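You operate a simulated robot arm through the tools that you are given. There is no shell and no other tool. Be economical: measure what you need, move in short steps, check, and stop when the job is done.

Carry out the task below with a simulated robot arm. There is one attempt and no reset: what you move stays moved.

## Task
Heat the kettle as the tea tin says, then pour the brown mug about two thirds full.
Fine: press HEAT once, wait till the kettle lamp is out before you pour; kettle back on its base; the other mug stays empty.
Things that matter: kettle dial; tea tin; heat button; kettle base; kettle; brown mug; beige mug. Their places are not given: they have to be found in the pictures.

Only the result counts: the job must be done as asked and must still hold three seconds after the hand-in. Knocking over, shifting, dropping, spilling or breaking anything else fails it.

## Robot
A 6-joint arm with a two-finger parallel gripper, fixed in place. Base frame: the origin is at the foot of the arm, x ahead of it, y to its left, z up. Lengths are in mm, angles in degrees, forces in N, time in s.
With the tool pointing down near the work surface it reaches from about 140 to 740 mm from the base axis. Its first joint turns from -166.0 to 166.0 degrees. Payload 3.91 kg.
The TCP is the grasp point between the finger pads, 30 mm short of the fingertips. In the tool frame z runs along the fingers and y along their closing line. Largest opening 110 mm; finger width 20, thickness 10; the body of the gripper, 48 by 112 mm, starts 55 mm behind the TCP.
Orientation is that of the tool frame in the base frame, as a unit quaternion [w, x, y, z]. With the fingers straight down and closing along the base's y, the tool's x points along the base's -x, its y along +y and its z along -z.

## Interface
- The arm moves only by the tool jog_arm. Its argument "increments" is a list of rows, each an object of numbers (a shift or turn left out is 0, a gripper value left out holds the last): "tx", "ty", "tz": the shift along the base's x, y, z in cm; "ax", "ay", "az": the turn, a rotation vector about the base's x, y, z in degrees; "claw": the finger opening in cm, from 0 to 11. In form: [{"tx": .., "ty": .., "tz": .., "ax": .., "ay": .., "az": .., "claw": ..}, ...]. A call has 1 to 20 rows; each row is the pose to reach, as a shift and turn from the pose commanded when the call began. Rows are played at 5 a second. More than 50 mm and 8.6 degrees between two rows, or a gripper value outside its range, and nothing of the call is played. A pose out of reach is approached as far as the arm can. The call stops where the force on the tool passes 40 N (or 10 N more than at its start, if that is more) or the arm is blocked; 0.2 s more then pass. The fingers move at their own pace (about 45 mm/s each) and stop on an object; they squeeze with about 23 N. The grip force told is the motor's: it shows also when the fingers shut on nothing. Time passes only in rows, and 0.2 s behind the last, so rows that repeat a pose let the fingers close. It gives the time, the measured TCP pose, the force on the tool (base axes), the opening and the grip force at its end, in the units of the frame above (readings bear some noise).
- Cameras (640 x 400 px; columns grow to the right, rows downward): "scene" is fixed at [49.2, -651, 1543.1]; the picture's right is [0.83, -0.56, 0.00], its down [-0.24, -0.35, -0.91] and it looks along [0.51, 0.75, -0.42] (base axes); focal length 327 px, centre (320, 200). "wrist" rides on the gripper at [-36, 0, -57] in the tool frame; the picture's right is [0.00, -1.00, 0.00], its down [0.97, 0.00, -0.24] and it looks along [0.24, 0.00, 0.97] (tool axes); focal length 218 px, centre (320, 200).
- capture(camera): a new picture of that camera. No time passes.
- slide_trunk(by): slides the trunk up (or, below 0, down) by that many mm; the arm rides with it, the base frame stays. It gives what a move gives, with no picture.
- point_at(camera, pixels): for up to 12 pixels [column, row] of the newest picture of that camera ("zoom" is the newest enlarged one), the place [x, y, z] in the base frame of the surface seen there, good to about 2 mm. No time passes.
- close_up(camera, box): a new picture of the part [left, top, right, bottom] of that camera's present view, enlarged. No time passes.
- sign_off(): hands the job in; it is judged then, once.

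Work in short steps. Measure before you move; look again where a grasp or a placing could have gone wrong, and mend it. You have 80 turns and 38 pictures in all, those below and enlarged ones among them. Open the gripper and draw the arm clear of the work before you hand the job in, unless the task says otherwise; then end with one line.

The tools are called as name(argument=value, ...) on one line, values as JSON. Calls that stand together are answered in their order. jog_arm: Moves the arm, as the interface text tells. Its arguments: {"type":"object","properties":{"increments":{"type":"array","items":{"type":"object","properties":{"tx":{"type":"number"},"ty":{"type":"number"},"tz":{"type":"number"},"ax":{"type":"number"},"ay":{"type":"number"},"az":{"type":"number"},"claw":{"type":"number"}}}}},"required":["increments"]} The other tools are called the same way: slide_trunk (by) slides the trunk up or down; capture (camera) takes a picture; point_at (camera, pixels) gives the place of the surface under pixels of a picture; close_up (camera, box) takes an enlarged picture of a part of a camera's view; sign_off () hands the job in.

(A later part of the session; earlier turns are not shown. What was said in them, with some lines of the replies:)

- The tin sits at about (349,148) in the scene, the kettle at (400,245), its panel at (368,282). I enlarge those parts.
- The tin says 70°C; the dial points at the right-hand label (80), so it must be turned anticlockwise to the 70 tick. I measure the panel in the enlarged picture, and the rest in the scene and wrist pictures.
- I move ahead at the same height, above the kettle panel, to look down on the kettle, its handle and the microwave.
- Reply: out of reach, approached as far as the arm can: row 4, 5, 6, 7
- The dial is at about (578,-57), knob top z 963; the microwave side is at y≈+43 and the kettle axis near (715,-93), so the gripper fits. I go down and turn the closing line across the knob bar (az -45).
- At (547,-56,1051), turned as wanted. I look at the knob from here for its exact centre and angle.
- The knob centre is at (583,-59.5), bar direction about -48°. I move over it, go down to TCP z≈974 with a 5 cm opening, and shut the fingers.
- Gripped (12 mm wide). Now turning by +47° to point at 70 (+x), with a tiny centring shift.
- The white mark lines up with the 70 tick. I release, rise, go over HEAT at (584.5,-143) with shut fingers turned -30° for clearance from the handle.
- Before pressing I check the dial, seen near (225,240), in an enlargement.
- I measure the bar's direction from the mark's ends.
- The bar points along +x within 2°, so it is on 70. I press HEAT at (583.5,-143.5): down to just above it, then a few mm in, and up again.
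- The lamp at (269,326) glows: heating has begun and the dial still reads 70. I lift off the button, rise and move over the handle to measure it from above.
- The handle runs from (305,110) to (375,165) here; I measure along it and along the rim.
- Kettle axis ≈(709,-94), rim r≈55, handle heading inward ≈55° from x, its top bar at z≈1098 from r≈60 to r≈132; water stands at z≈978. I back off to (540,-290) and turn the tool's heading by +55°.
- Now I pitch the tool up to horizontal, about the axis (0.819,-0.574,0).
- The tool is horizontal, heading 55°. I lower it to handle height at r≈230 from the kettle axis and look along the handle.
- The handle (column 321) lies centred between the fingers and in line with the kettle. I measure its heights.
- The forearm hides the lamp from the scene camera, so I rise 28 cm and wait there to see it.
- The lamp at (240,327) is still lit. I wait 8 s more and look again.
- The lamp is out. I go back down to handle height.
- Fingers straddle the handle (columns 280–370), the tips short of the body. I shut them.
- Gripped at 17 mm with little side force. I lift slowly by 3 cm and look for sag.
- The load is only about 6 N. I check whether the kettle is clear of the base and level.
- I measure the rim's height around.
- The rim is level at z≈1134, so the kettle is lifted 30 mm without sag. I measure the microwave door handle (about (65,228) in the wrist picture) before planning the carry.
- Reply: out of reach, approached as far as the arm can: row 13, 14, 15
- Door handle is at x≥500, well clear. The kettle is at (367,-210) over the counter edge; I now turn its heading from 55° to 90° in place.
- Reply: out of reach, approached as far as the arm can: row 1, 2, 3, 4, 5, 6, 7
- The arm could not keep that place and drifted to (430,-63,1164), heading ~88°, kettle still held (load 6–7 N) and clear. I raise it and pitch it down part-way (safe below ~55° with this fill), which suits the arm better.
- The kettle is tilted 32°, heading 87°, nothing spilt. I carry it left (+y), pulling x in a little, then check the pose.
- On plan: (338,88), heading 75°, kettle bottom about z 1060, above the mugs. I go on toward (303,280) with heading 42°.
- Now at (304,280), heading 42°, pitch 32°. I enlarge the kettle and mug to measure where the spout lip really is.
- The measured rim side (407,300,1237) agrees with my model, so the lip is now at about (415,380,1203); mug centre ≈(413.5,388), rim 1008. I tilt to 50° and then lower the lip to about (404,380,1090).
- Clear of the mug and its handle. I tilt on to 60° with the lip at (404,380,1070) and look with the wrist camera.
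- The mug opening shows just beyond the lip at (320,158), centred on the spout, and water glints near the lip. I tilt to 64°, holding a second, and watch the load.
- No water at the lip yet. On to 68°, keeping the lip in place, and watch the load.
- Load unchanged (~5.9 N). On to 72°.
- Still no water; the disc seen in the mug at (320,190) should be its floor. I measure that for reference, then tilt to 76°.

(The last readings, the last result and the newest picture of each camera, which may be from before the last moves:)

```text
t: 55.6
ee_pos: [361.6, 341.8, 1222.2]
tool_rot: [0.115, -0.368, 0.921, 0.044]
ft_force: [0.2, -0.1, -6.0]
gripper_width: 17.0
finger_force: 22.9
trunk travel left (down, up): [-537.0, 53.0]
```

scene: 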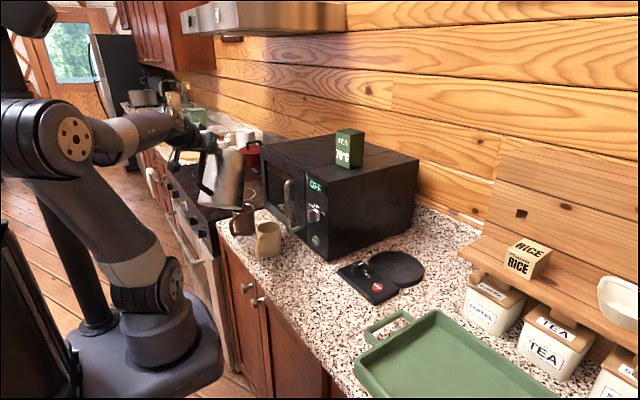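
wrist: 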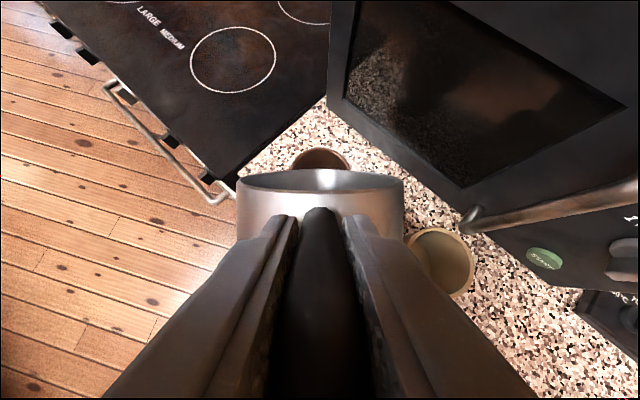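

Lip confirmed at (401,381,1062), mug floor at z≈920, so two thirds is z≈978. Load still ~6.1 N: I go to 79° in small steps.

jog_arm(increments=[{"tx": 0.31, "ty": 0.28, "tz": 0.14, "ax": -1.0, "ay": 1.12}, {"tx": 0.62, "ty": 0.55, "tz": 0.27, "ax": -2.0, "ay": 2.23}, {"tx": 0.62, "ty": 0.55, "tz": 0.27, "ax": -2.0, "ay": 2.23}])

close_up(camera="wrist", box=[270, 120, 370, 190])

```text
t: 56.4
ee_pos: [367.8, 348.0, 1224.7]
tool_rot: [0.09, -0.369, 0.924, 0.034]
ft_force: [0.4, 0.3, -4.8]
gripper_width: 17.0
finger_force: 23.2
trunk travel left (down, up): [-537.0, 53.0]
```

```text
5.71 times, centred on (320, 155) of wrist
```

zoom: 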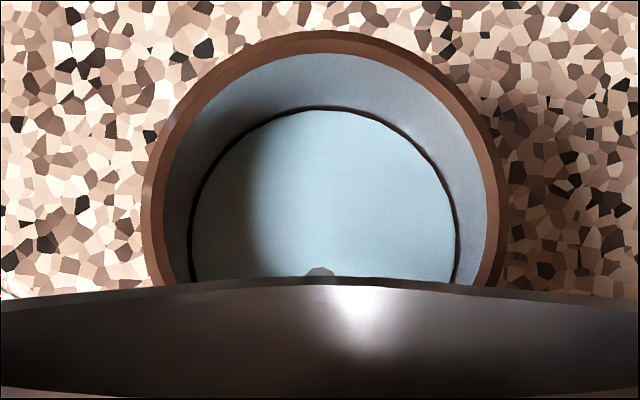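

Water is now in the mug and a stream shows at (320,270). I measure its level before any time passes.

point_at(camera="zoom", pixels=[[320, 180], [260, 200], [400, 200], [320, 268], [320, 105], [320, 80]])

```text
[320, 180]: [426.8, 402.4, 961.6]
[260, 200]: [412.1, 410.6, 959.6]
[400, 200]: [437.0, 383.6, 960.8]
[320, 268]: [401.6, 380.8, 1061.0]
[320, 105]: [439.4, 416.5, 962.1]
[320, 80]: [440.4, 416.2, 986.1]
```

Level is z≈961, about 47 %, and water is still flowing. I tilt back 5° at once to stop it, then re-measure.

jog_arm(increments=[{"tx": -1.02, "ty": -0.92, "tz": -0.48, "ax": 3.35, "ay": -3.71}])

close_up(camera="wrist", box=[270, 120, 370, 190])

point_at(camera="zoom", pixels=[[320, 180], [260, 190], [400, 190], [330, 160], [300, 170], [320, 200]])

```text
t: 56.8
ee_pos: [358.2, 337.3, 1219.4]
tool_rot: [0.132, -0.367, 0.919, 0.049]
ft_force: [-0.8, 0.5, -6.2]
gripper_width: 17.0
finger_force: 22.7
trunk travel left (down, up): [-537.0, 53.0]
```

```text
5.71 times, centred on (320, 155) of wrist
```

zoom: 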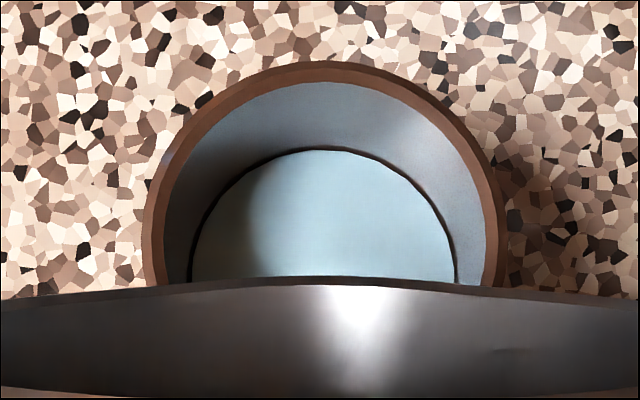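

```text
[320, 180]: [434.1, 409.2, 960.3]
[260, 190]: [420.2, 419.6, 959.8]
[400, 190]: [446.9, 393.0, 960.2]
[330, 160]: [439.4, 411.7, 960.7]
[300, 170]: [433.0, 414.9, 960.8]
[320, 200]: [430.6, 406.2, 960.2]
```

Flow stopped; level z≈960.5. About 17 mm more is needed: back to 79° for a moment, then measure while there.

jog_arm(increments=[{"tx": 0.61, "ty": 0.55, "tz": 0.3, "ax": -2.0, "ay": 2.23}, {"tx": 1.02, "ty": 0.92, "tz": 0.48, "ax": -3.35, "ay": 3.71}, {"tx": 1.02, "ty": 0.92, "tz": 0.48, "ax": -3.35, "ay": 3.71}])

close_up(camera="wrist", box=[270, 120, 370, 190])

point_at(camera="zoom", pixels=[[320, 180], [260, 190], [400, 190], [330, 160], [300, 170], [320, 200]])

```text
t: 57.6
ee_pos: [368.7, 348.0, 1223.8]
tool_rot: [0.091, -0.369, 0.924, 0.034]
ft_force: [0.2, -0.3, -7.1]
gripper_width: 17.1
finger_force: 23.2
trunk travel left (down, up): [-537.0, 53.0]
```

```text
5.71 times, centred on (320, 155) of wrist
```

zoom: 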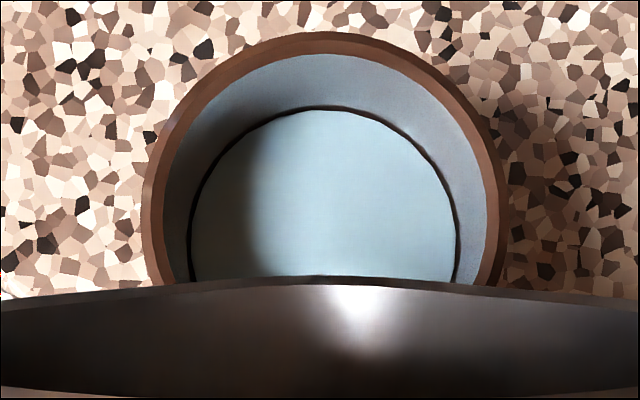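

```text
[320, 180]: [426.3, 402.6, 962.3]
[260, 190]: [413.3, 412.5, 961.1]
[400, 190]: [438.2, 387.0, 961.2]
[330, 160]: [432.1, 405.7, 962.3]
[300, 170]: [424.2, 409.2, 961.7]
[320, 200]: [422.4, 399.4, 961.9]
```

No more flows at 79°: it is quasi-static. By the wedge geometry about 2° more gives the missing amount; I go to 80.9°, let it settle and measure.

jog_arm(increments=[{"tx": 0.2, "ty": 0.18, "tz": 0.07, "ax": -0.63, "ay": 0.7}, {"tx": 0.4, "ty": 0.36, "tz": 0.15, "ax": -1.27, "ay": 1.41}, {"tx": 0.4, "ty": 0.36, "tz": 0.15, "ax": -1.27, "ay": 1.41}, {"tx": 0.4, "ty": 0.36, "tz": 0.15, "ax": -1.27, "ay": 1.41}])

close_up(camera="wrist", box=[270, 120, 370, 190])

point_at(camera="zoom", pixels=[[320, 180], [260, 190], [400, 190], [330, 160], [300, 170], [320, 200]])

```text
t: 58.6
ee_pos: [373.6, 351.0, 1226.2]
tool_rot: [0.077, -0.369, 0.926, 0.029]
ft_force: [0.5, -0.4, -6.6]
gripper_width: 16.7
finger_force: 22.7
trunk travel left (down, up): [-537.0, 53.0]
```

```text
5.71 times, centred on (320, 155) of wrist
```

zoom: 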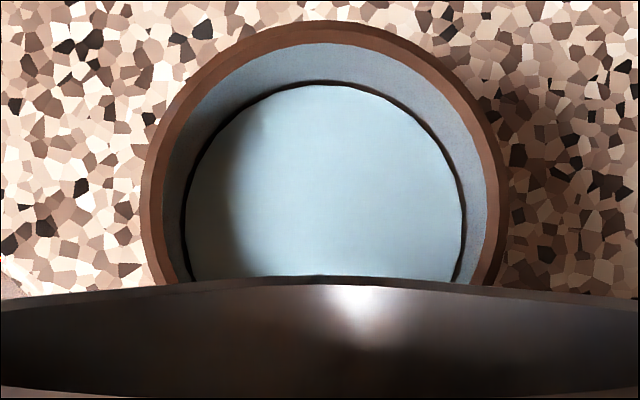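

```text
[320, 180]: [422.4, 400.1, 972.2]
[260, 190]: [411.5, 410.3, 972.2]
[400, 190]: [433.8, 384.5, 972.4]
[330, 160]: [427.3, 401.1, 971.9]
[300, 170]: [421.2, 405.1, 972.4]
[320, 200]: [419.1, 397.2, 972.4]
```

Level z≈972 (59 %). One more 1.2° (about 6 mm), settle, then tilt back toward 60°.

jog_arm(increments=[{"tx": 0.12, "ty": 0.12, "tz": 0.05, "ax": -0.4, "ay": 0.45}, {"tx": 0.25, "ty": 0.23, "tz": 0.09, "ax": -0.8, "ay": 0.89}, {"tx": 0.25, "ty": 0.23, "tz": 0.09, "ax": -0.8, "ay": 0.89}, {"tx": 0.25, "ty": 0.23, "tz": 0.09, "ax": -0.8, "ay": 0.89}, {"tx": 0.25, "ty": 0.23, "tz": 0.09, "ax": -0.8, "ay": 0.89}])

jog_arm(increments=[{"tx": -0.6, "ty": -0.54, "tz": -0.15, "ax": 2.0, "ay": -2.22}, {"tx": -1.6, "ty": -1.45, "tz": -0.45, "ax": 4.75, "ay": -5.27}, {"tx": -2.6, "ty": -2.3, "tz": -1.0, "ax": 8.0, "ay": -8.9}, {"tx": -3.5, "ty": -3.15, "tz": -1.6, "ax": 11.4, "ay": -12.7}, {"tx": -4.3, "ty": -3.9, "tz": -1.6, "ax": 14.8, "ay": -16.4}, {"tx": -4.3, "ty": -3.9, "tz": -1.6, "ax": 14.8, "ay": -16.4}])

```text
t: 59.8
ee_pos: [375.3, 353.4, 1226.6]
tool_rot: [0.067, -0.37, 0.926, 0.024]
ft_force: [-0.5, -0.5, -6.8]
gripper_width: 16.8
finger_force: 22.9
trunk travel left (down, up): [-537.0, 53.0]
```

```text
t: 61.2
ee_pos: [332.6, 313.4, 1211.4]
tool_rot: [0.244, -0.358, 0.897, 0.091]
ft_force: [0.0, 0.4, -6.2]
gripper_width: 17.2
finger_force: 23.0
trunk travel left (down, up): [-537.0, 53.0]
```

Tilted back to 60°. Now up and back to the carry pose (32°), retracing the way I came.

jog_arm(increments=[{"tz": 2.5}, {"tz": 5, "tx": -0.4, "ty": -0.4, "ax": 2, "ay": -2.23}, {"tz": 6.5, "tx": -0.9, "ty": -1, "ax": 6, "ay": -6.7}, {"tz": 6.5, "tx": -1.6, "ty": -1.7, "ax": 10.5, "ay": -11.7}, {"tz": 6.5, "tx": -2.3, "ty": -2.6, "ax": 15, "ay": -16.7}, {"tz": 6.5, "tx": -2.9, "ty": -3.4, "ax": 18.7, "ay": -20.8}, {"tz": 6.5, "tx": -2.9, "ty": -3.4, "ax": 18.7, "ay": -20.8}])

close_up(camera="scene", box=[210, 180, 300, 270])

point_at(camera="zoom", pixels=[[210, 170], [195, 165], [225, 165], [210, 185], [240, 190]])

```text
t: 62.8
ee_pos: [303.5, 280.3, 1276.1]
tool_rot: [0.456, -0.325, 0.811, 0.169]
ft_force: [-0.2, 0.3, -5.6]
gripper_width: 16.8
finger_force: 23.1
trunk travel left (down, up): [-537.0, 53.0]
```

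```text
4.44 times, centred on (255, 225) of scene
```

zoom: 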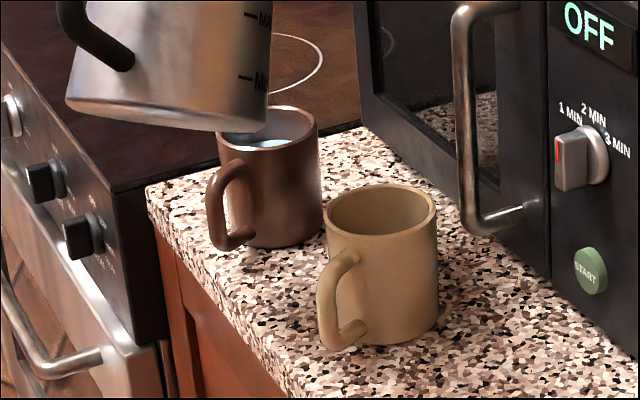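

```text
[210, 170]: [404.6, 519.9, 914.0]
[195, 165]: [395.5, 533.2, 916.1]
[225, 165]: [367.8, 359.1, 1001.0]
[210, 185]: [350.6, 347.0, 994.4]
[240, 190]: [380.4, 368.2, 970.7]
```

The water shows at about (270,143); I measure its level there.

point_at(camera="zoom", pixels=[[270, 143], [262, 145], [280, 141], [255, 147], [272, 132]])

```text
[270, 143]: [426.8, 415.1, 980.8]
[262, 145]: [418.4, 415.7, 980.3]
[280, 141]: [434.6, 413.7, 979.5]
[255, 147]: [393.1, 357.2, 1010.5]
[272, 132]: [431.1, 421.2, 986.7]
```

Level z≈980, i.e. about 68 %; the beige mug is empty and nothing is spilt. I carry the kettle back the same way.

jog_arm(increments=[{"tx": 0.5, "ty": -2.2, "az": 5}, {"tx": 1, "ty": -5.2, "az": 10}, {"tx": 1.5, "ty": -8.2, "az": 15}, {"tx": 2, "ty": -11.2, "az": 20}, {"tx": 2.5, "ty": -14.2, "az": 25}, {"tx": 3, "ty": -16.7, "az": 29}, {"tx": 3.5, "ty": -19.2, "az": 33}, {"tx": 3.5, "ty": -19.2, "az": 33}])

jog_arm(increments=[{"tx": 0.5, "ty": -3, "az": 0}, {"tx": 1, "ty": -6, "az": 0}, {"tx": 1.5, "ty": -9, "az": 0}, {"tx": 2.2, "ty": -12, "az": -2}, {"tx": 3, "ty": -15, "az": -5}, {"tx": 3, "ty": -15, "az": -5}])

```text
t: 64.6
ee_pos: [339.4, 86.1, 1277.5]
tool_rot: [0.389, -0.542, 0.686, 0.291]
ft_force: [0.1, 0.2, -6.5]
gripper_width: 16.8
finger_force: 23.5
trunk travel left (down, up): [-537.0, 53.0]
```

```text
t: 66.0
ee_pos: [369.9, -62.5, 1276.1]
tool_rot: [0.401, -0.511, 0.709, 0.274]
ft_force: [-0.4, -1.1, -5.9]
gripper_width: 16.8
finger_force: 23.5
trunk travel left (down, up): [-537.0, 53.0]
```

At (370,-62), heading 70°. Next to (430,-190) with heading 55°.

jog_arm(increments=[{"tx": 0.5, "ty": -2.7, "az": -3}, {"tx": 1.5, "ty": -5.5, "az": -6}, {"tx": 2.7, "ty": -8, "az": -9}, {"tx": 4.2, "ty": -10.5, "az": -12}, {"tx": 6, "ty": -12.7, "az": -15}, {"tx": 6, "ty": -12.7, "az": -15}])

```text
t: 67.4
ee_pos: [427.6, -190.1, 1276.1]
tool_rot: [0.433, -0.414, 0.77, 0.219]
ft_force: [0.2, -0.3, -6.4]
gripper_width: 17.0
finger_force: 22.9
trunk travel left (down, up): [-537.0, 53.0]
```

Heading 55°, pitch 32°. I bring it level (pitch up 32°) while moving out along x.

jog_arm(increments=[{"tx": 2, "ax": 4.37, "ay": -3.06}, {"tx": 4, "ax": 8.73, "ay": -6.12}, {"tx": 6, "ax": 13.1, "ay": -9.18}, {"tx": 8, "ax": 17.5, "ay": -12.2}, {"tx": 10, "ax": 21.8, "ay": -15.3}, {"tx": 12, "ax": 26.15, "ay": -18.3}, {"tx": 12, "ax": 26.15, "ay": -18.3}])

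```text
t: 69.0
ee_pos: [548.3, -188.6, 1276.0]
tool_rot: [0.632, -0.334, 0.622, 0.319]
ft_force: [0.3, 0.9, -6.0]
gripper_width: 17.0
finger_force: 23.2
trunk travel left (down, up): [-537.0, 53.0]
```

Level but rolled 1.4°, which I correct as I move to hover above the base at (653.4,-173.6,1118).

jog_arm(increments=[{"tx": 2.5, "ty": 0.3, "ax": 0.3, "ay": 0.4}, {"tx": 5, "ty": 0.6, "ax": 0.6, "ay": 0.8}, {"tx": 7.5, "ty": 1, "ax": 0.83, "ay": 1.19}, {"tx": 10.51, "ty": 1.5, "ax": 0.83, "ay": 1.19}, {"tx": 10.51, "ty": 1.5, "tz": -4, "ax": 0.83, "ay": 1.19}, {"tx": 10.51, "ty": 1.5, "tz": -8, "ax": 0.83, "ay": 1.19}, {"tx": 10.51, "ty": 1.5, "tz": -12, "ax": 0.83, "ay": 1.19}, {"tx": 10.51, "ty": 1.5, "tz": -15.8, "ax": 0.83, "ay": 1.19}, {"tx": 10.51, "ty": 1.5, "tz": -15.8, "ax": 0.83, "ay": 1.19}, {"tx": 10.51, "ty": 1.5, "tz": -15.8, "ax": 0.83, "ay": 1.19}])

jog_arm(increments=[{}])

```text
t: 71.2
ee_pos: [653.6, -173.4, 1117.3]
tool_rot: [0.627, -0.327, 0.627, 0.327]
ft_force: [1.0, 0.5, -5.1]
gripper_width: 16.9
finger_force: 23.0
trunk travel left (down, up): [-537.0, 53.0]
```

```text
t: 71.6
ee_pos: [652.0, -175.3, 1117.6]
tool_rot: [0.628, -0.327, 0.626, 0.327]
ft_force: [0.1, 0.1, -6.0]
gripper_width: 16.7
finger_force: 23.0
trunk travel left (down, up): [-537.0, 53.0]
```

Placed over the base with the grasp orientation. I lower slowly to the recorded height, watching the load.

jog_arm(increments=[{"tz": -0.8}, {"tz": -1.6}, {"tz": -2.2}, {"tz": -2.5}, {"tz": -2.7}, {"tz": -2.85}, {"tz": -2.95}, {"tz": -2.95}])

```text
t: 73.4
ee_pos: [651.2, -174.8, 1088.8]
tool_rot: [0.629, -0.326, 0.626, 0.325]
ft_force: [-0.2, -5.9, 11.2]
gripper_width: 16.8
finger_force: 23.6
trunk travel left (down, up): [-537.0, 53.0]
```

The kettle has touched down (z force +11) with a -6 N side push. I look along the wrist camera before letting go.

capture(camera="wrist")

point_at(camera="wrist", pixels=[[238, 182], [403, 180], [320, 189], [280, 187], [360, 187], [320, 167]])

```text
1 pictures are left
```

wrist: 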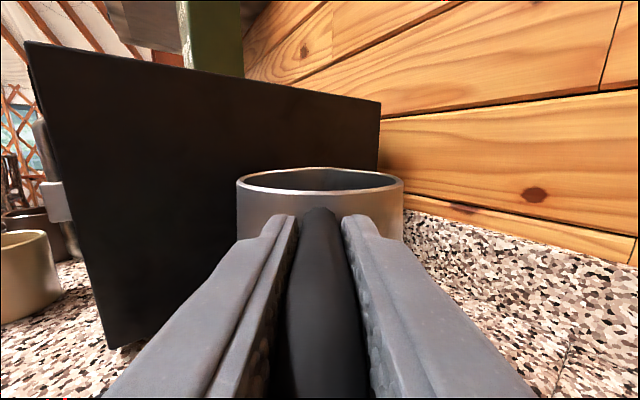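

```text
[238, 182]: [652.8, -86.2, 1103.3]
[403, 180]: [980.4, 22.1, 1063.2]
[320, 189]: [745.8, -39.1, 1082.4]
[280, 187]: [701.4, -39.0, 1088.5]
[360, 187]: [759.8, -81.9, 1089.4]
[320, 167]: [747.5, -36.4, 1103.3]
```

The rim is back at z 1103 and the spout tip at (747.5,-36.4), within about 1 mm of where it stood. I ease the press and open the fingers.

jog_arm(increments=[{"tz": 0.06}, {"tz": 0.06}, {"tz": 0.06, "claw": 3}, {"tz": 0.06, "claw": 5}, {"tz": 0.06, "claw": 7}, {"tz": 0.06, "claw": 7}, {"tz": 0.06, "claw": 7}])

jog_arm(increments=[{"tx": -1.1, "ty": -1.64}, {"tx": -2.9, "ty": -4.1}, {"tx": -5.2, "ty": -7.4}, {"tx": -7.5, "ty": -10.7}, {"tx": -9.2, "ty": -13.1}, {"tx": -9.2, "ty": -13.1}])

jog_arm(increments=[{"tz": 4}, {"tz": 8}, {"tz": 12}, {"tz": 16}, {"tz": 20}, {"tz": 24}, {"tz": 27}, {"tz": 27}])

capture(camera="scene")

```text
t: 75.0
ee_pos: [653.8, -173.1, 1089.4]
tool_rot: [0.627, -0.328, 0.626, 0.327]
ft_force: [-0.1, -0.4, 0.2]
gripper_width: 69.9
finger_force: 0.1
trunk travel left (down, up): [-537.0, 53.0]
```

```text
t: 76.4
ee_pos: [560.1, -306.7, 1089.2]
tool_rot: [0.627, -0.327, 0.626, 0.327]
ft_force: [0.4, -0.3, -0.2]
gripper_width: 70.0
finger_force: 0.1
trunk travel left (down, up): [-537.0, 53.0]
```

```text
t: 78.2
ee_pos: [559.6, -305.3, 1360.0]
tool_rot: [0.627, -0.327, 0.627, 0.327]
ft_force: [1.2, 0.3, -0.4]
gripper_width: 70.0
finger_force: 0.1
trunk travel left (down, up): [-537.0, 53.0]
```

```text
0 pictures are left
```

scene: 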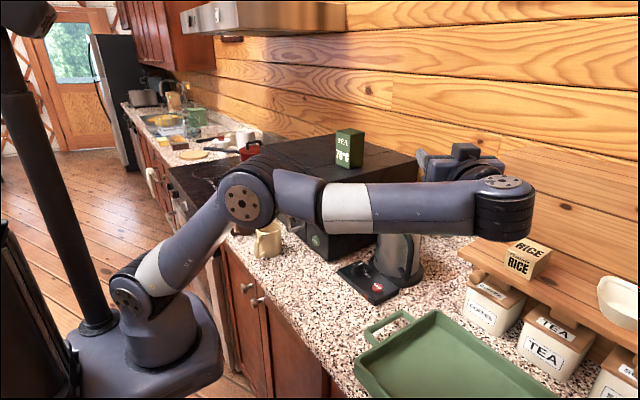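

The kettle stands on its base at (400,260), the arm is clear and the gripper is open. I hand the job in.

sign_off()

```text
The job is handed in.
```

I set the kettle to 70 °C as the tin says, pressed HEAT once, and waited for the lamp to go out. I then poured the brown mug to about 68 % and put the kettle back on its base. The beige mug stayed empty, and I saw no spills.
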